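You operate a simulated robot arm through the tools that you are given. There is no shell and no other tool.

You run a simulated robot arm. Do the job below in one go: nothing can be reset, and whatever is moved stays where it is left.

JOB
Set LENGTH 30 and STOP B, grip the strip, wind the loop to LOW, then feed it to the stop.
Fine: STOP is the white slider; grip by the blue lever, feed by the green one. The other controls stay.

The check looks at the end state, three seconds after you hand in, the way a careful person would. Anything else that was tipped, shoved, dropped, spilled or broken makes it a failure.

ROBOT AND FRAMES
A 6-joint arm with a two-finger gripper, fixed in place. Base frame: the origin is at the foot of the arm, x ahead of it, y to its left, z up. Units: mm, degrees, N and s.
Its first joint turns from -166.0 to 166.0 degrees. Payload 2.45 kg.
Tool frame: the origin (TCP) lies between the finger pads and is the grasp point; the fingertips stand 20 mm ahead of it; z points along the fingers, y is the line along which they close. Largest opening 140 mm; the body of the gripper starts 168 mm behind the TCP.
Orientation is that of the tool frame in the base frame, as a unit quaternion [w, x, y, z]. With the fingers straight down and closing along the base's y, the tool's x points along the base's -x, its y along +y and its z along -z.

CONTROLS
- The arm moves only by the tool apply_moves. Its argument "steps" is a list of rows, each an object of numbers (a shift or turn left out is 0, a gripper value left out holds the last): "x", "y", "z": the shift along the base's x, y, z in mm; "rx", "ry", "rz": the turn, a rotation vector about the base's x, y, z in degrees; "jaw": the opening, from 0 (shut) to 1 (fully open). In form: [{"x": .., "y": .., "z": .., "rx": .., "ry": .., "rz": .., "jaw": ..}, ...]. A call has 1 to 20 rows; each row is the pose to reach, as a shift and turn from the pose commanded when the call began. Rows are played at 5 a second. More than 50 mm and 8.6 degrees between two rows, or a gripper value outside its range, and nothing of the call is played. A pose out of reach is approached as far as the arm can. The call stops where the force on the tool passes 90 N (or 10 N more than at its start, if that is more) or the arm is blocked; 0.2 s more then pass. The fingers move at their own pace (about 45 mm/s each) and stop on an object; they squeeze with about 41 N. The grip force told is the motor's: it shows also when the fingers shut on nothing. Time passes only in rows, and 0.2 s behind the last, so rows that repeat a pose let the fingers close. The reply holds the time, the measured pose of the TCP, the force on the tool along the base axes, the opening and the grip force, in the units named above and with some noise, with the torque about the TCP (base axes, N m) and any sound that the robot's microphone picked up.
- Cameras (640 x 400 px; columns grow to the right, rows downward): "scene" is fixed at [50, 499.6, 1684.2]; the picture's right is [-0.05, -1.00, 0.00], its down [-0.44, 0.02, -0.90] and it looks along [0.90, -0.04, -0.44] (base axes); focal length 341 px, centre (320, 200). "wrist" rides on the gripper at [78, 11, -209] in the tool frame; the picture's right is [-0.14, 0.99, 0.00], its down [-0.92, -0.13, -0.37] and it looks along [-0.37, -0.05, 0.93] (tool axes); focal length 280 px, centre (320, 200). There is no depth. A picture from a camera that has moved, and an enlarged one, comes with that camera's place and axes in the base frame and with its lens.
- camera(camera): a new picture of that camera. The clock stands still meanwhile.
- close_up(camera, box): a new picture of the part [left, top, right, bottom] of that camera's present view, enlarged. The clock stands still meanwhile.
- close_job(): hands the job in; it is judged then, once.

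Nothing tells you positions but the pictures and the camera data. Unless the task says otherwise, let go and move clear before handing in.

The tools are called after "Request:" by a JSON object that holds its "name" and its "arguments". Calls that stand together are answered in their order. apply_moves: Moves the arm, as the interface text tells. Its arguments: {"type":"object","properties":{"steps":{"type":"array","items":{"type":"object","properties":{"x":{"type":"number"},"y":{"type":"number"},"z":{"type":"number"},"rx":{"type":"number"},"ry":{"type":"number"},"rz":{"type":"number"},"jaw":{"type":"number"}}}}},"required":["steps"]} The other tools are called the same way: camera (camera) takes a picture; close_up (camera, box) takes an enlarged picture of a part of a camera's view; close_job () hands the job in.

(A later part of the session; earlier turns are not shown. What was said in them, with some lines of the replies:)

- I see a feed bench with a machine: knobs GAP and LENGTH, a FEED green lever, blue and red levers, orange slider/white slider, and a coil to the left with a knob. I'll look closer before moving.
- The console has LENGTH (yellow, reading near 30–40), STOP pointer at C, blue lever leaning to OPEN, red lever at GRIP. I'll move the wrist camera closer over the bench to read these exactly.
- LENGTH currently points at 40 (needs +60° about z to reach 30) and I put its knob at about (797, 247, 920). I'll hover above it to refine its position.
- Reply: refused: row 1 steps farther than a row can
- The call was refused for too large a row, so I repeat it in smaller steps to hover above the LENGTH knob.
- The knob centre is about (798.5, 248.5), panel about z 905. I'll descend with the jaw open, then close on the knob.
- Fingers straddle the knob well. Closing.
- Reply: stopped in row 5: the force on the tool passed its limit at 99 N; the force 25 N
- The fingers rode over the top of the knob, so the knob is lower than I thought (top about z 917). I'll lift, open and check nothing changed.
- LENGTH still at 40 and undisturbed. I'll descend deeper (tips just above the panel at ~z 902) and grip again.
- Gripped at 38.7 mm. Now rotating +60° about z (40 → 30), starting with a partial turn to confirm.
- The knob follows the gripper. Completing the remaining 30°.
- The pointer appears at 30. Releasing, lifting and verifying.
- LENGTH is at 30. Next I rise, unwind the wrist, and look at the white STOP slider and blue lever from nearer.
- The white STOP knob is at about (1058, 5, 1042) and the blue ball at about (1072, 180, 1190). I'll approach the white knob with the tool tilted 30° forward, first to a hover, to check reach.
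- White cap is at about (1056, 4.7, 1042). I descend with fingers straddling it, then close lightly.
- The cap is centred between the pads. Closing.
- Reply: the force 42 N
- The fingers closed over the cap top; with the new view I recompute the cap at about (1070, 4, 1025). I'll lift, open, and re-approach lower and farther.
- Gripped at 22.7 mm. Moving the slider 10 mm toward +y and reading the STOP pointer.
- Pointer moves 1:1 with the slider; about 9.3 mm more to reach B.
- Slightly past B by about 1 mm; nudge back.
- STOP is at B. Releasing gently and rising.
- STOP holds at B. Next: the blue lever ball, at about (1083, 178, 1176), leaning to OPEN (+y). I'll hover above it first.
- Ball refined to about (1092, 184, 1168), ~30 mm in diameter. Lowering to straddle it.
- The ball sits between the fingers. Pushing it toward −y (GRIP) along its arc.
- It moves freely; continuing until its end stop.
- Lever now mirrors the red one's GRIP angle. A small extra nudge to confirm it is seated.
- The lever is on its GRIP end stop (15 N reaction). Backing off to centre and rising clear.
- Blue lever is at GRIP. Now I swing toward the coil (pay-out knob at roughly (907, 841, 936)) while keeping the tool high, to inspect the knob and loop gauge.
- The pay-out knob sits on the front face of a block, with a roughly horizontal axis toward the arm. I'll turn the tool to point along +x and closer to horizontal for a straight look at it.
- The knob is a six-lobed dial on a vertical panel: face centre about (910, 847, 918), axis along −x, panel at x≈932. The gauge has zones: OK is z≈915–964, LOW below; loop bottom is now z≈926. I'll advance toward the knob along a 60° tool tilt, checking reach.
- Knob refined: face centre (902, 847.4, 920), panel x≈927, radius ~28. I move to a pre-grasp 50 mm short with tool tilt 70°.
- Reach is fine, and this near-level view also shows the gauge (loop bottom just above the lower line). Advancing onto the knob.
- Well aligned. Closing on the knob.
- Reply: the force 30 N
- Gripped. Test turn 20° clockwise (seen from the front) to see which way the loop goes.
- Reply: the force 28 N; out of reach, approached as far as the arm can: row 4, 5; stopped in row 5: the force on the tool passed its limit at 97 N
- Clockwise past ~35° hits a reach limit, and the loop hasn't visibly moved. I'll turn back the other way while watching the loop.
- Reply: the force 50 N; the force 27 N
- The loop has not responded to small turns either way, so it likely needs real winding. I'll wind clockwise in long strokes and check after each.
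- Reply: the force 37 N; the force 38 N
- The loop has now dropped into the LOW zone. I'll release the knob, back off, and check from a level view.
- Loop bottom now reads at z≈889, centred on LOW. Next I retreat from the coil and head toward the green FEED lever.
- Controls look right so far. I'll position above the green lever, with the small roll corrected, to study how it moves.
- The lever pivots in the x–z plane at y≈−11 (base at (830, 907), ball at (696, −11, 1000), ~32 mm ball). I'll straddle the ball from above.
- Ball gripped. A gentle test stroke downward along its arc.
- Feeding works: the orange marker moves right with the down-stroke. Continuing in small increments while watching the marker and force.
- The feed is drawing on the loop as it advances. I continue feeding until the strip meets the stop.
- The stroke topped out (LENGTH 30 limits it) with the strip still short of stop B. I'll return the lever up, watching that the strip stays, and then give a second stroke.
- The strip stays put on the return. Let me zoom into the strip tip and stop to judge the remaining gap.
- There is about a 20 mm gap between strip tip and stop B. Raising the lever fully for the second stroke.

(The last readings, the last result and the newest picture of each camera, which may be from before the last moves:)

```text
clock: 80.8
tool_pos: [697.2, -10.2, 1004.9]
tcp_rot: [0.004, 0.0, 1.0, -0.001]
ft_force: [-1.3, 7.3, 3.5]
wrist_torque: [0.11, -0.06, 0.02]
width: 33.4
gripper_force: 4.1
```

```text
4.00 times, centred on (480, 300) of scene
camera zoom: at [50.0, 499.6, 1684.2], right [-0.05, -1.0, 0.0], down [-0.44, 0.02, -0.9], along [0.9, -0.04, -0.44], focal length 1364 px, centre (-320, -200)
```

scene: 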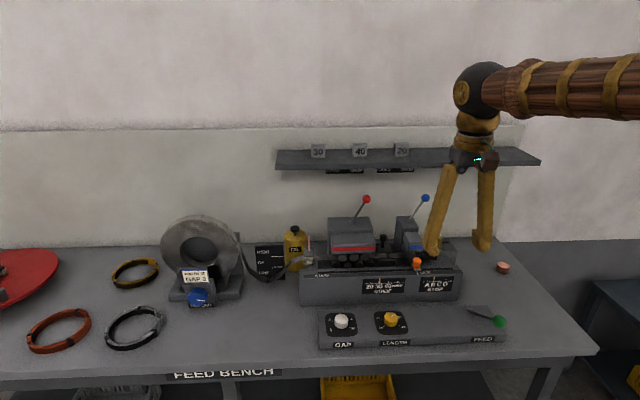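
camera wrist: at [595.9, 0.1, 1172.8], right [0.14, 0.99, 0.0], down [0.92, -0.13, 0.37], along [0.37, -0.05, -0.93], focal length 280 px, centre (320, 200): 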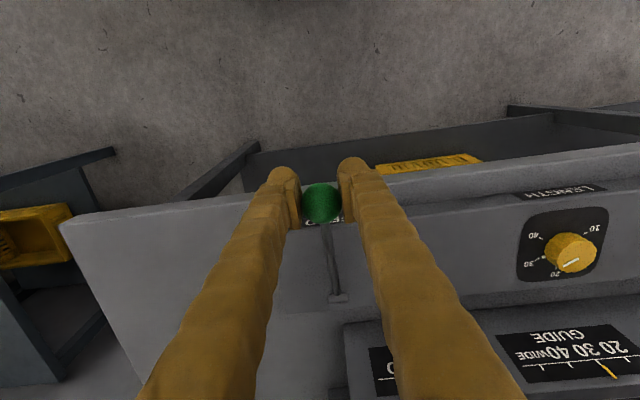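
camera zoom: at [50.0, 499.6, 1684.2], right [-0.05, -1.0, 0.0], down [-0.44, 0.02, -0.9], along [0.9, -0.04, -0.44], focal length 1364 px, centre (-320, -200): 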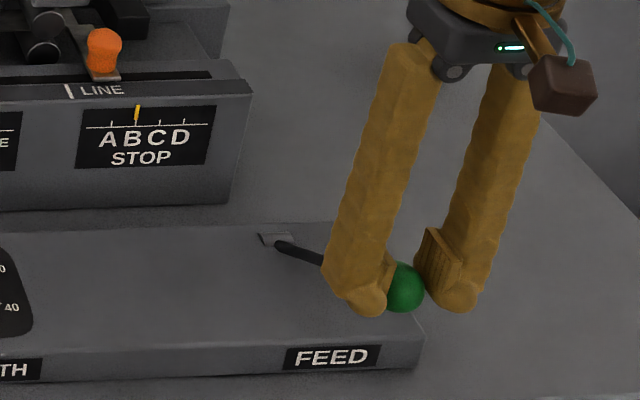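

Second stroke: down to about 20° first.

Request:
{"name": "apply_moves", "arguments": {"steps": [{"x": -2.2, "z": -4.5}, {"x": -4.3, "z": -8}, {"x": -6.3, "z": -11.5}, {"x": -8.2, "z": -15}, {"x": -10, "z": -18.2}, {"x": -11.8, "z": -21.5}, {"x": -13.5, "z": -24.8}, {"x": -15, "z": -28}, {"x": -16.5, "z": -31.3}, {"x": -18, "z": -34.6}]}}

Request:
{"name": "close_up", "arguments": {"camera": "scene", "box": [412, 242, 448, 272]}}

Request:
{"name": "close_up", "arguments": {"camera": "scene", "box": [380, 235, 450, 285]}}

Request:
{"name": "close_up", "arguments": {"camera": "scene", "box": [140, 200, 320, 320]}}

```text
clock: 83.0
tool_pos: [677.3, -8.7, 967.4]
tcp_rot: [0.001, -0.001, 1.0, 0.0]
ft_force: [-1.1, 0.4, 10.1]
wrist_torque: [0.02, -1.26, -0.02]
width: 32.1
gripper_force: 45.1
```

```text
13.33 times, centred on (430, 257) of scene
camera zoom: at [50.0, 499.6, 1684.2], right [-0.05, -1.0, 0.0], down [-0.44, 0.02, -0.9], along [0.9, -0.04, -0.44], focal length 4548 px, centre (-1147, -560)
```

zoom: 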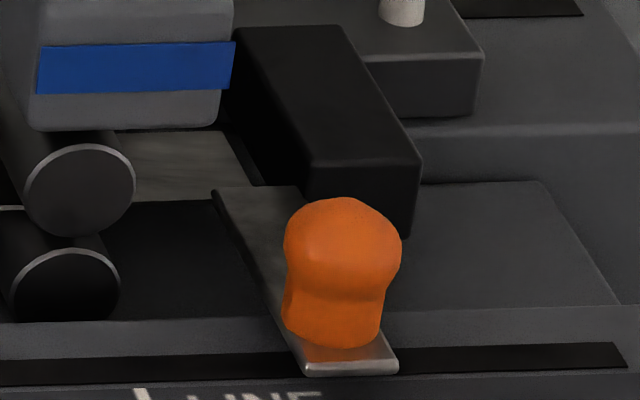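

```text
8.00 times, centred on (415, 260) of scene
camera zoom: at [50.0, 499.6, 1684.2], right [-0.05, -1.0, 0.0], down [-0.44, 0.02, -0.9], along [0.9, -0.04, -0.44], focal length 2729 px, centre (-440, -280)
```

zoom: 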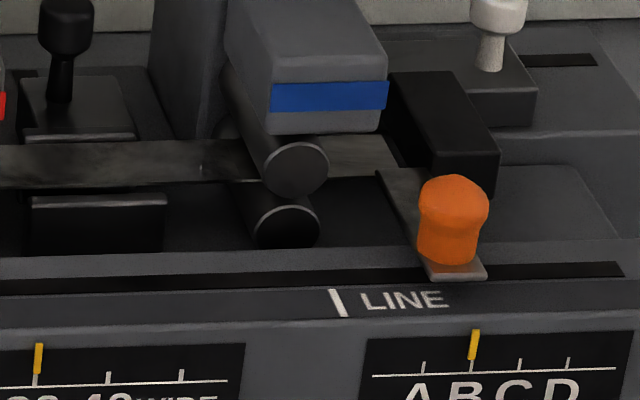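

```text
3.33 times, centred on (230, 260) of scene
camera zoom: at [50.0, 499.6, 1684.2], right [-0.05, -1.0, 0.0], down [-0.44, 0.02, -0.9], along [0.9, -0.04, -0.44], focal length 1137 px, centre (620, 0)
```

zoom: 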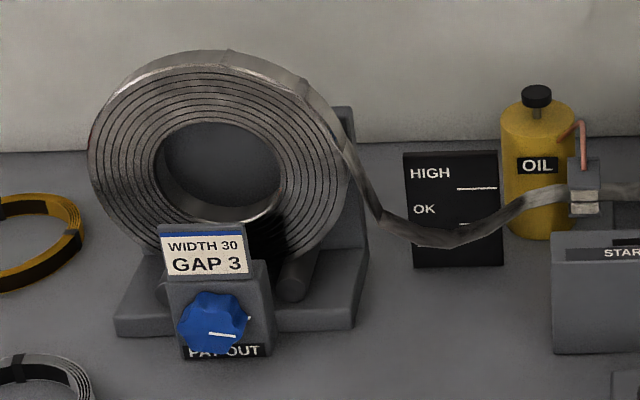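

The strip tip is nearly on the stop. Continuing in small steps to see whether it stops.

Request:
{"name": "apply_moves", "arguments": {"steps": [{"x": -1.2, "z": -3.3}, {"x": -2.3, "z": -6.6}]}}

Request:
{"name": "close_up", "arguments": {"camera": "scene", "box": [412, 242, 448, 272]}}

Request:
{"name": "apply_moves", "arguments": {"steps": [{"x": -1, "z": -3.3}, {"x": -1.9, "z": -6.7}]}}

Request:
{"name": "close_up", "arguments": {"camera": "scene", "box": [412, 242, 448, 272]}}

```text
clock: 83.6
tool_pos: [674.8, -9.9, 961.9]
tcp_rot: [0.001, -0.001, 1.0, -0.001]
ft_force: [-5.5, -4.2, 10.2]
wrist_torque: [-0.08, -1.16, -0.01]
width: 31.9
gripper_force: 45.5
```

```text
13.33 times, centred on (430, 257) of scene
camera zoom: at [50.0, 499.6, 1684.2], right [-0.05, -1.0, 0.0], down [-0.44, 0.02, -0.9], along [0.9, -0.04, -0.44], focal length 4548 px, centre (-1147, -560)
```

zoom: 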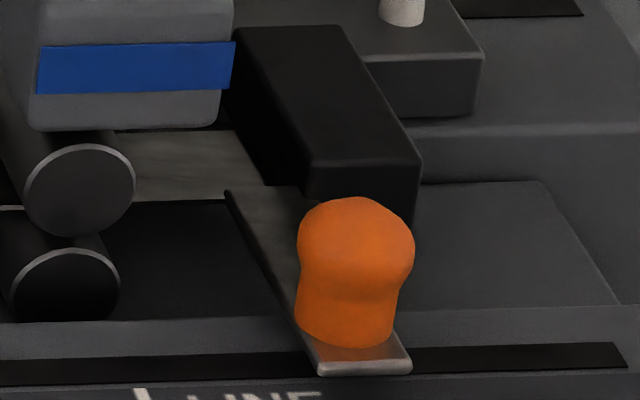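

```text
clock: 84.2
tool_pos: [671.7, -9.6, 954.0]
tcp_rot: [0.002, -0.001, 1.0, -0.001]
ft_force: [-9.1, -5.0, 10.2]
wrist_torque: [-0.06, -0.98, 0.03]
width: 32.0
gripper_force: 45.0
```

```text
13.33 times, centred on (430, 257) of scene
camera zoom: at [50.0, 499.6, 1684.2], right [-0.05, -1.0, 0.0], down [-0.44, 0.02, -0.9], along [0.9, -0.04, -0.44], focal length 4548 px, centre (-1147, -560)
```

zoom: 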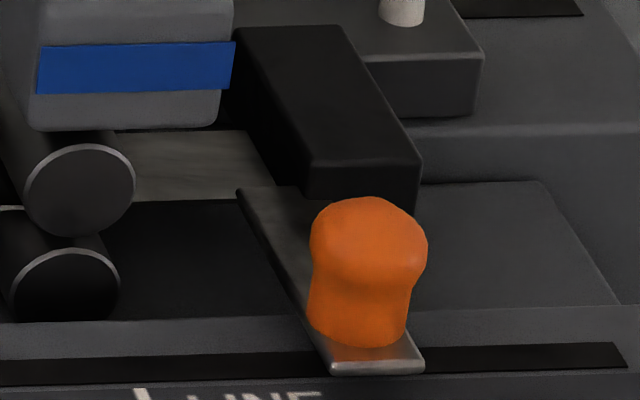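

Request:
{"name": "apply_moves", "arguments": {"steps": [{"x": -0.9, "z": -3.4}, {"x": -1.8, "z": -6.8}]}}

Request:
{"name": "close_up", "arguments": {"camera": "scene", "box": [412, 242, 448, 272]}}

Request:
{"name": "apply_moves", "arguments": {"steps": [{"x": -0.8, "z": -3.5}, {"x": -1.5, "z": -7}]}}

Request:
{"name": "close_up", "arguments": {"camera": "scene", "box": [412, 242, 448, 272]}}

```text
clock: 84.8
tool_pos: [671.0, -10.2, 947.8]
tcp_rot: [0.002, -0.001, 1.0, -0.001]
ft_force: [-8.1, -6.2, 10.3]
wrist_torque: [-0.09, -0.99, -0.01]
width: 32.0
gripper_force: 44.9
```

```text
13.33 times, centred on (430, 257) of scene
camera zoom: at [50.0, 499.6, 1684.2], right [-0.05, -1.0, 0.0], down [-0.44, 0.02, -0.9], along [0.9, -0.04, -0.44], focal length 4548 px, centre (-1147, -560)
```

zoom: 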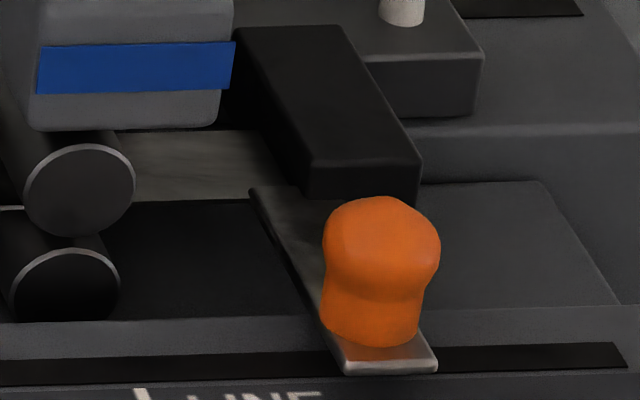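

```text
clock: 85.4
tool_pos: [669.5, -9.7, 940.1]
tcp_rot: [0.001, 0.0, 1.0, -0.001]
ft_force: [-4.7, -0.4, 8.6]
wrist_torque: [0.01, -0.99, 0.0]
width: 31.9
gripper_force: 44.6
```

```text
13.33 times, centred on (430, 257) of scene
camera zoom: at [50.0, 499.6, 1684.2], right [-0.05, -1.0, 0.0], down [-0.44, 0.02, -0.9], along [0.9, -0.04, -0.44], focal length 4548 px, centre (-1147, -560)
```

zoom: 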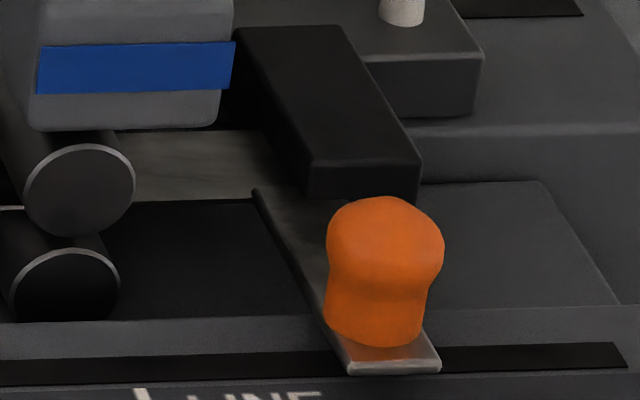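

Advance slowed just as the tip reached the stop. A bit more lever travel to see if it is truly stopped, checking the loop too.

Request:
{"name": "apply_moves", "arguments": {"steps": [{"x": -0.6, "z": -3.5}, {"x": -1.1, "z": -7}]}}

Request:
{"name": "close_up", "arguments": {"camera": "scene", "box": [412, 242, 448, 272]}}

Request:
{"name": "close_up", "arguments": {"camera": "scene", "box": [140, 200, 320, 320]}}

```text
clock: 86.0
tool_pos: [667.8, -10.2, 932.3]
tcp_rot: [0.001, -0.001, 1.0, -0.001]
ft_force: [-4.6, 3.3, 8.0]
wrist_torque: [0.03, -0.97, -0.01]
width: 31.6
gripper_force: 44.3
```

```text
13.33 times, centred on (430, 257) of scene
camera zoom: at [50.0, 499.6, 1684.2], right [-0.05, -1.0, 0.0], down [-0.44, 0.02, -0.9], along [0.9, -0.04, -0.44], focal length 4548 px, centre (-1147, -560)
```

zoom: 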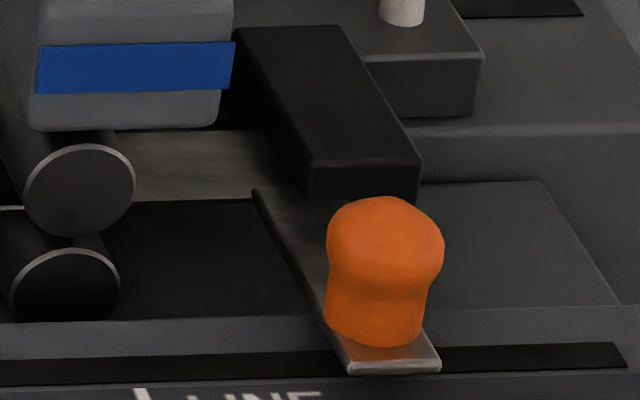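

```text
3.33 times, centred on (230, 260) of scene
camera zoom: at [50.0, 499.6, 1684.2], right [-0.05, -1.0, 0.0], down [-0.44, 0.02, -0.9], along [0.9, -0.04, -0.44], focal length 1137 px, centre (620, 0)
```

zoom: 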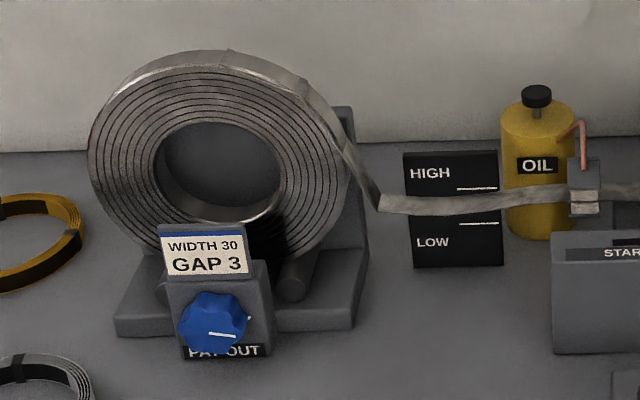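

The strip no longer advances with more lever travel. I'll return the lever to its rest position, release, and inspect the tip against the stop with the wrist camera.

Request:
{"name": "apply_moves", "arguments": {"steps": [{"x": 1.2, "z": 7}, {"x": 2.8, "z": 14}, {"x": 4.8, "z": 21}, {"x": 7, "z": 28}, {"x": 9.5, "z": 34.8}, {"x": 12.3, "z": 41.5}, {"x": 15.5, "z": 48}, {"x": 19, "z": 54.3}, {"x": 22.8, "z": 60.5}, {"x": 27, "z": 66.5}]}}

Request:
{"name": "close_up", "arguments": {"camera": "scene", "box": [412, 242, 448, 272]}}

Request:
{"name": "close_up", "arguments": {"camera": "scene", "box": [420, 250, 540, 350]}}

```text
clock: 88.2
tool_pos: [696.0, -10.3, 999.5]
tcp_rot: [0.002, 0.0, 1.0, 0.0]
ft_force: [0.2, 1.5, -0.4]
wrist_torque: [0.04, 0.0, -0.01]
width: 29.6
gripper_force: 0.6
```

```text
13.33 times, centred on (430, 257) of scene
camera zoom: at [50.0, 499.6, 1684.2], right [-0.05, -1.0, 0.0], down [-0.44, 0.02, -0.9], along [0.9, -0.04, -0.44], focal length 4548 px, centre (-1147, -560)
```

zoom: 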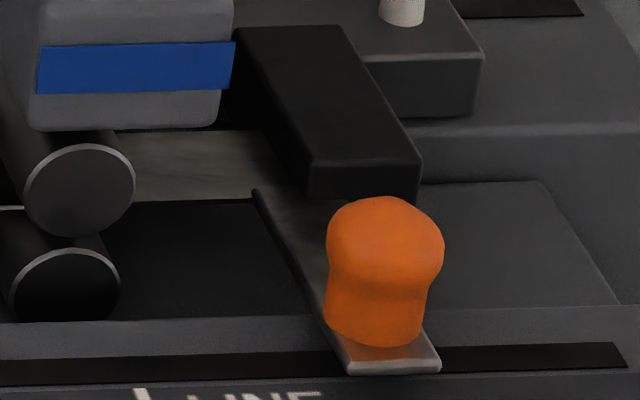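

```text
4.00 times, centred on (480, 300) of scene
camera zoom: at [50.0, 499.6, 1684.2], right [-0.05, -1.0, 0.0], down [-0.44, 0.02, -0.9], along [0.9, -0.04, -0.44], focal length 1364 px, centre (-320, -200)
```

zoom: 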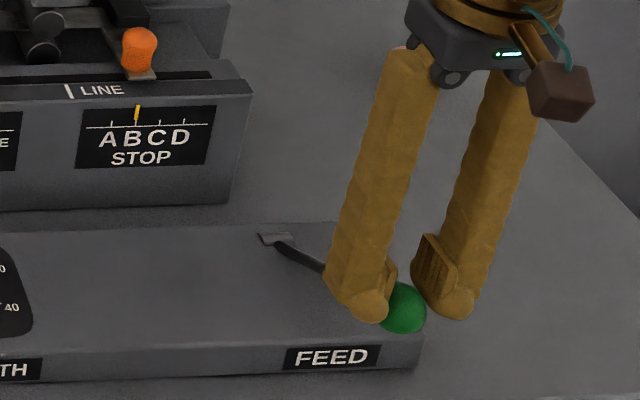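

Request:
{"name": "apply_moves", "arguments": {"steps": [{"jaw": 0.3}, {"jaw": 0.45}, {"jaw": 0.5}, {"z": 40}, {"z": 80, "x": 10}, {"z": 120, "x": 35, "y": 10, "jaw": 1}, {"z": 150, "x": 70, "y": 25}, {"z": 180, "x": 105, "y": 40}, {"z": 200, "x": 140, "y": 60}, {"z": 210, "x": 175, "y": 80}]}}

Request:
{"name": "camera", "arguments": {"camera": "wrist"}}

Request:
{"name": "close_up", "arguments": {"camera": "wrist", "box": [270, 180, 400, 290]}}

Request:
{"name": "camera", "arguments": {"camera": "scene"}}

```text
clock: 90.4
tool_pos: [869.5, 69.7, 1209.8]
tcp_rot: [0.001, 0.0, 1.0, 0.0]
ft_force: [0.2, -0.6, -0.4]
wrist_torque: [0.0, -0.02, -0.01]
width: 140.1
gripper_force: 0.1
```

```text
taken
camera wrist: at [790.7, 80.0, 1419.1], right [0.14, 0.99, 0.0], down [0.92, -0.13, 0.37], along [0.37, -0.05, -0.93], focal length 280 px, centre (320, 200)
```

wrist: 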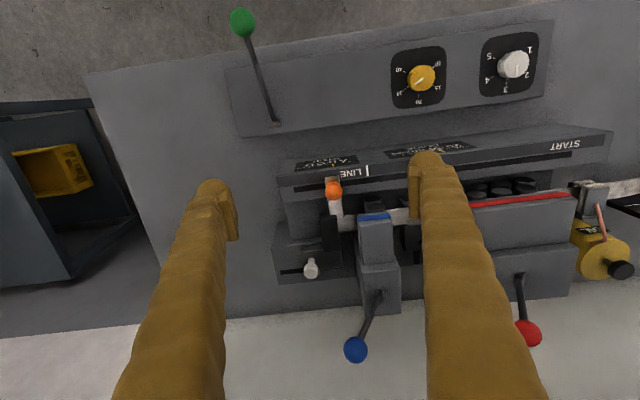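

```text
3.64 times, centred on (335, 235) of wrist
camera zoom: at [790.7, 80.0, 1419.1], right [0.14, 0.99, 0.0], down [0.92, -0.13, 0.37], along [0.37, -0.05, -0.93], focal length 1020 px, centre (266, 73)
```

zoom: 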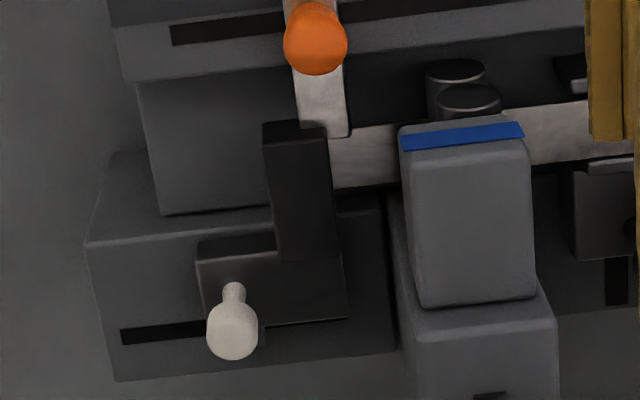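

```text
taken
```

scene: 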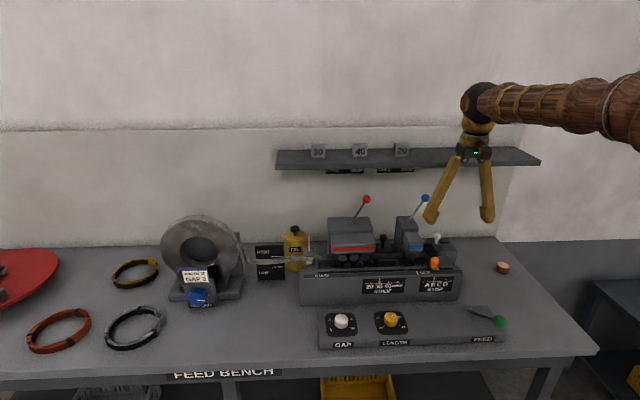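

Request:
{"name": "close_up", "arguments": {"camera": "wrist", "box": [315, 200, 363, 232]}}

Request:
{"name": "close_up", "arguments": {"camera": "scene", "box": [140, 200, 320, 320]}}

Request:
{"name": "close_up", "arguments": {"camera": "scene", "box": [420, 250, 540, 350]}}

```text
12.50 times, centred on (339, 216) of wrist
camera zoom: at [790.7, 80.0, 1419.1], right [0.14, 0.99, 0.0], down [0.92, -0.13, 0.37], along [0.37, -0.05, -0.93], focal length 3505 px, centre (82, 0)
```

zoom: 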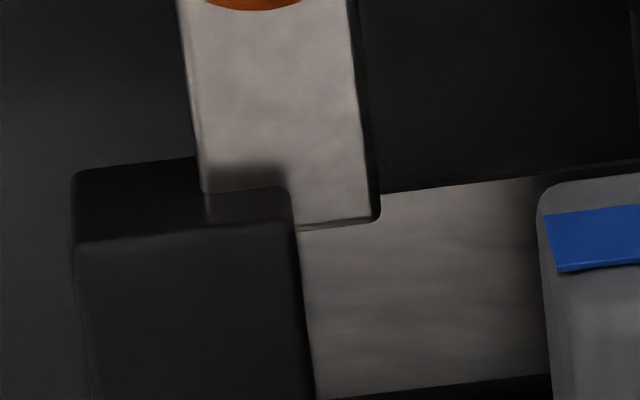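

```text
3.33 times, centred on (230, 260) of scene
camera zoom: at [50.0, 499.6, 1684.2], right [-0.05, -1.0, 0.0], down [-0.44, 0.02, -0.9], along [0.9, -0.04, -0.44], focal length 1137 px, centre (620, 0)
```

zoom: 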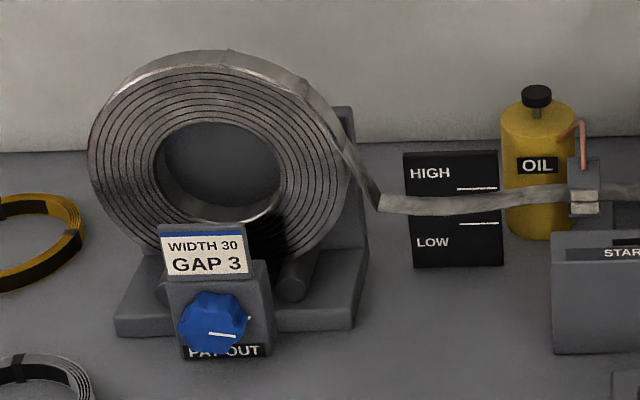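

```text
4.00 times, centred on (480, 300) of scene
camera zoom: at [50.0, 499.6, 1684.2], right [-0.05, -1.0, 0.0], down [-0.44, 0.02, -0.9], along [0.9, -0.04, -0.44], focal length 1364 px, centre (-320, -200)
```

zoom: 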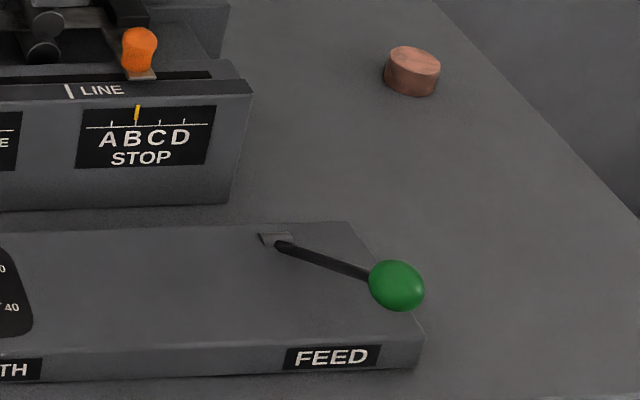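

The strip tip abuts stop B, the feed lever has sprung back to rest, and the loop was consumed by the feed as expected. I'll move the arm clear and do a final check of all controls.

Request:
{"name": "apply_moves", "arguments": {"steps": [{"x": -40, "y": 10, "z": 25}, {"x": -80, "y": 20, "z": 50}, {"x": -120, "y": 30, "z": 75}, {"x": -160, "y": 40, "z": 100}, {"x": -200, "y": 50, "z": 125}, {"x": -240, "y": 60, "z": 150}]}}

Request:
{"name": "close_up", "arguments": {"camera": "scene", "box": [290, 180, 530, 350]}}

Request:
{"name": "close_up", "arguments": {"camera": "scene", "box": [310, 300, 430, 360]}}

Request:
{"name": "camera", "arguments": {"camera": "scene"}}

Request:
{"name": "close_up", "arguments": {"camera": "scene", "box": [412, 242, 448, 272]}}

```text
clock: 91.8
tool_pos: [630.1, 130.3, 1359.9]
tcp_rot: [0.001, -0.001, 1.0, 0.0]
ft_force: [0.5, -0.7, -0.6]
wrist_torque: [-0.04, 0.09, 0.01]
width: 140.1
gripper_force: 0.0
```

```text
2.35 times, centred on (410, 265) of scene
camera zoom: at [50.0, 499.6, 1684.2], right [-0.05, -1.0, 0.0], down [-0.44, 0.02, -0.9], along [0.9, -0.04, -0.44], focal length 803 px, centre (108, 47)
```

zoom: 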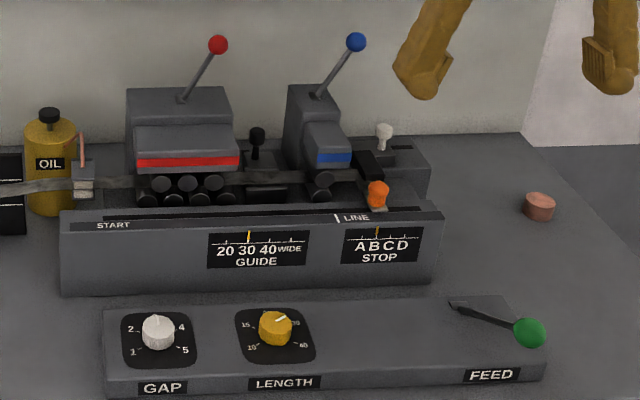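

```text
5.33 times, centred on (370, 330) of scene
camera zoom: at [50.0, 499.6, 1684.2], right [-0.05, -1.0, 0.0], down [-0.44, 0.02, -0.9], along [0.9, -0.04, -0.44], focal length 1819 px, centre (53, -493)
```

zoom: 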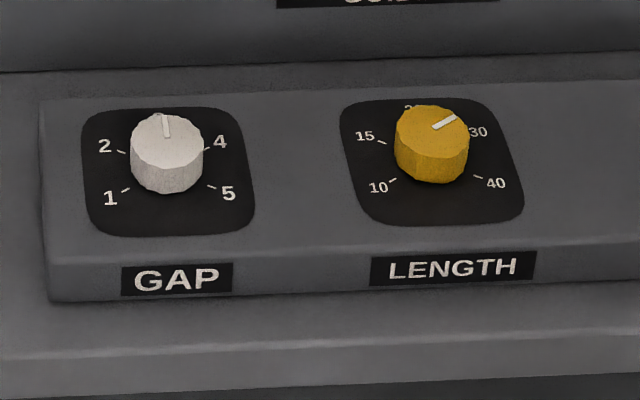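

```text
taken
```

scene: 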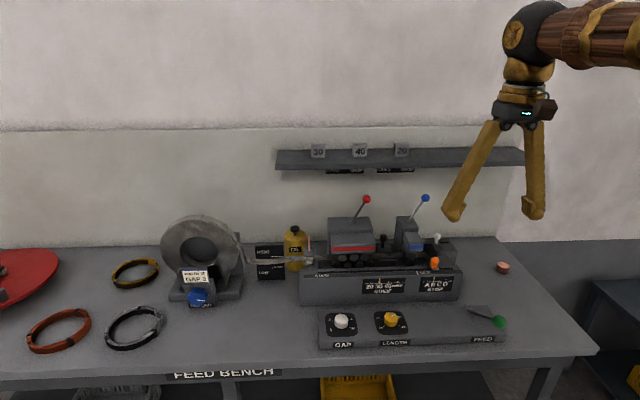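

```text
13.33 times, centred on (430, 257) of scene
camera zoom: at [50.0, 499.6, 1684.2], right [-0.05, -1.0, 0.0], down [-0.44, 0.02, -0.9], along [0.9, -0.04, -0.44], focal length 4548 px, centre (-1147, -560)
```

zoom: 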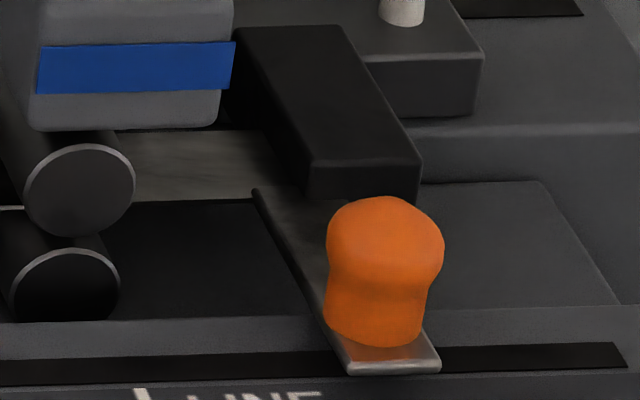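

LENGTH is on 30, STOP on B, and the blue lever on GRIP. The strip tip sits at the stop, the other controls look unchanged, and the arm is clear. The feed drew the loop up, but it stood at LOW when feeding began, as ordered. Handing in.

Request:
{"name": "close_job", "arguments": {}}

```text
The job is handed in.
```

I did the steps in the order you gave and handed the job in. One thing to know: the loop now reads HIGH, because feeding the strip used up its slack.

| Item | State at hand-in |
|---|---|
| LENGTH | 30 (it started at 40) |
| STOP | B (it started at C), moved with the white slider |
| Blue lever | On GRIP, pushed to its end stop |
| Loop | Wound to LOW before feeding, with its lowest point near the middle of the LOW band. The first stroke took it up to OK and the second to HIGH. I left it there because your order was wind, then feed. |
| Feed | Two strokes of the green lever, because LENGTH 30 limits each stroke. The strip tip looks tight against stop B in both cameras, and it did not move when I pushed the lever further. I did not try a third stroke. |
| Green lever | Back up at its starting position |
| Other controls | GAP, GUIDE and the red lever look unchanged |

Two grips slipped along the way: the fingers closed over the top of the LENGTH knob, and later over the STOP knob. The LENGTH knob didn't move, and the STOP knob shifted by about 1 mm before I set it to B. Nothing was tipped, dropped or broken that I could see. The arm had let go and moved clear before hand-in.
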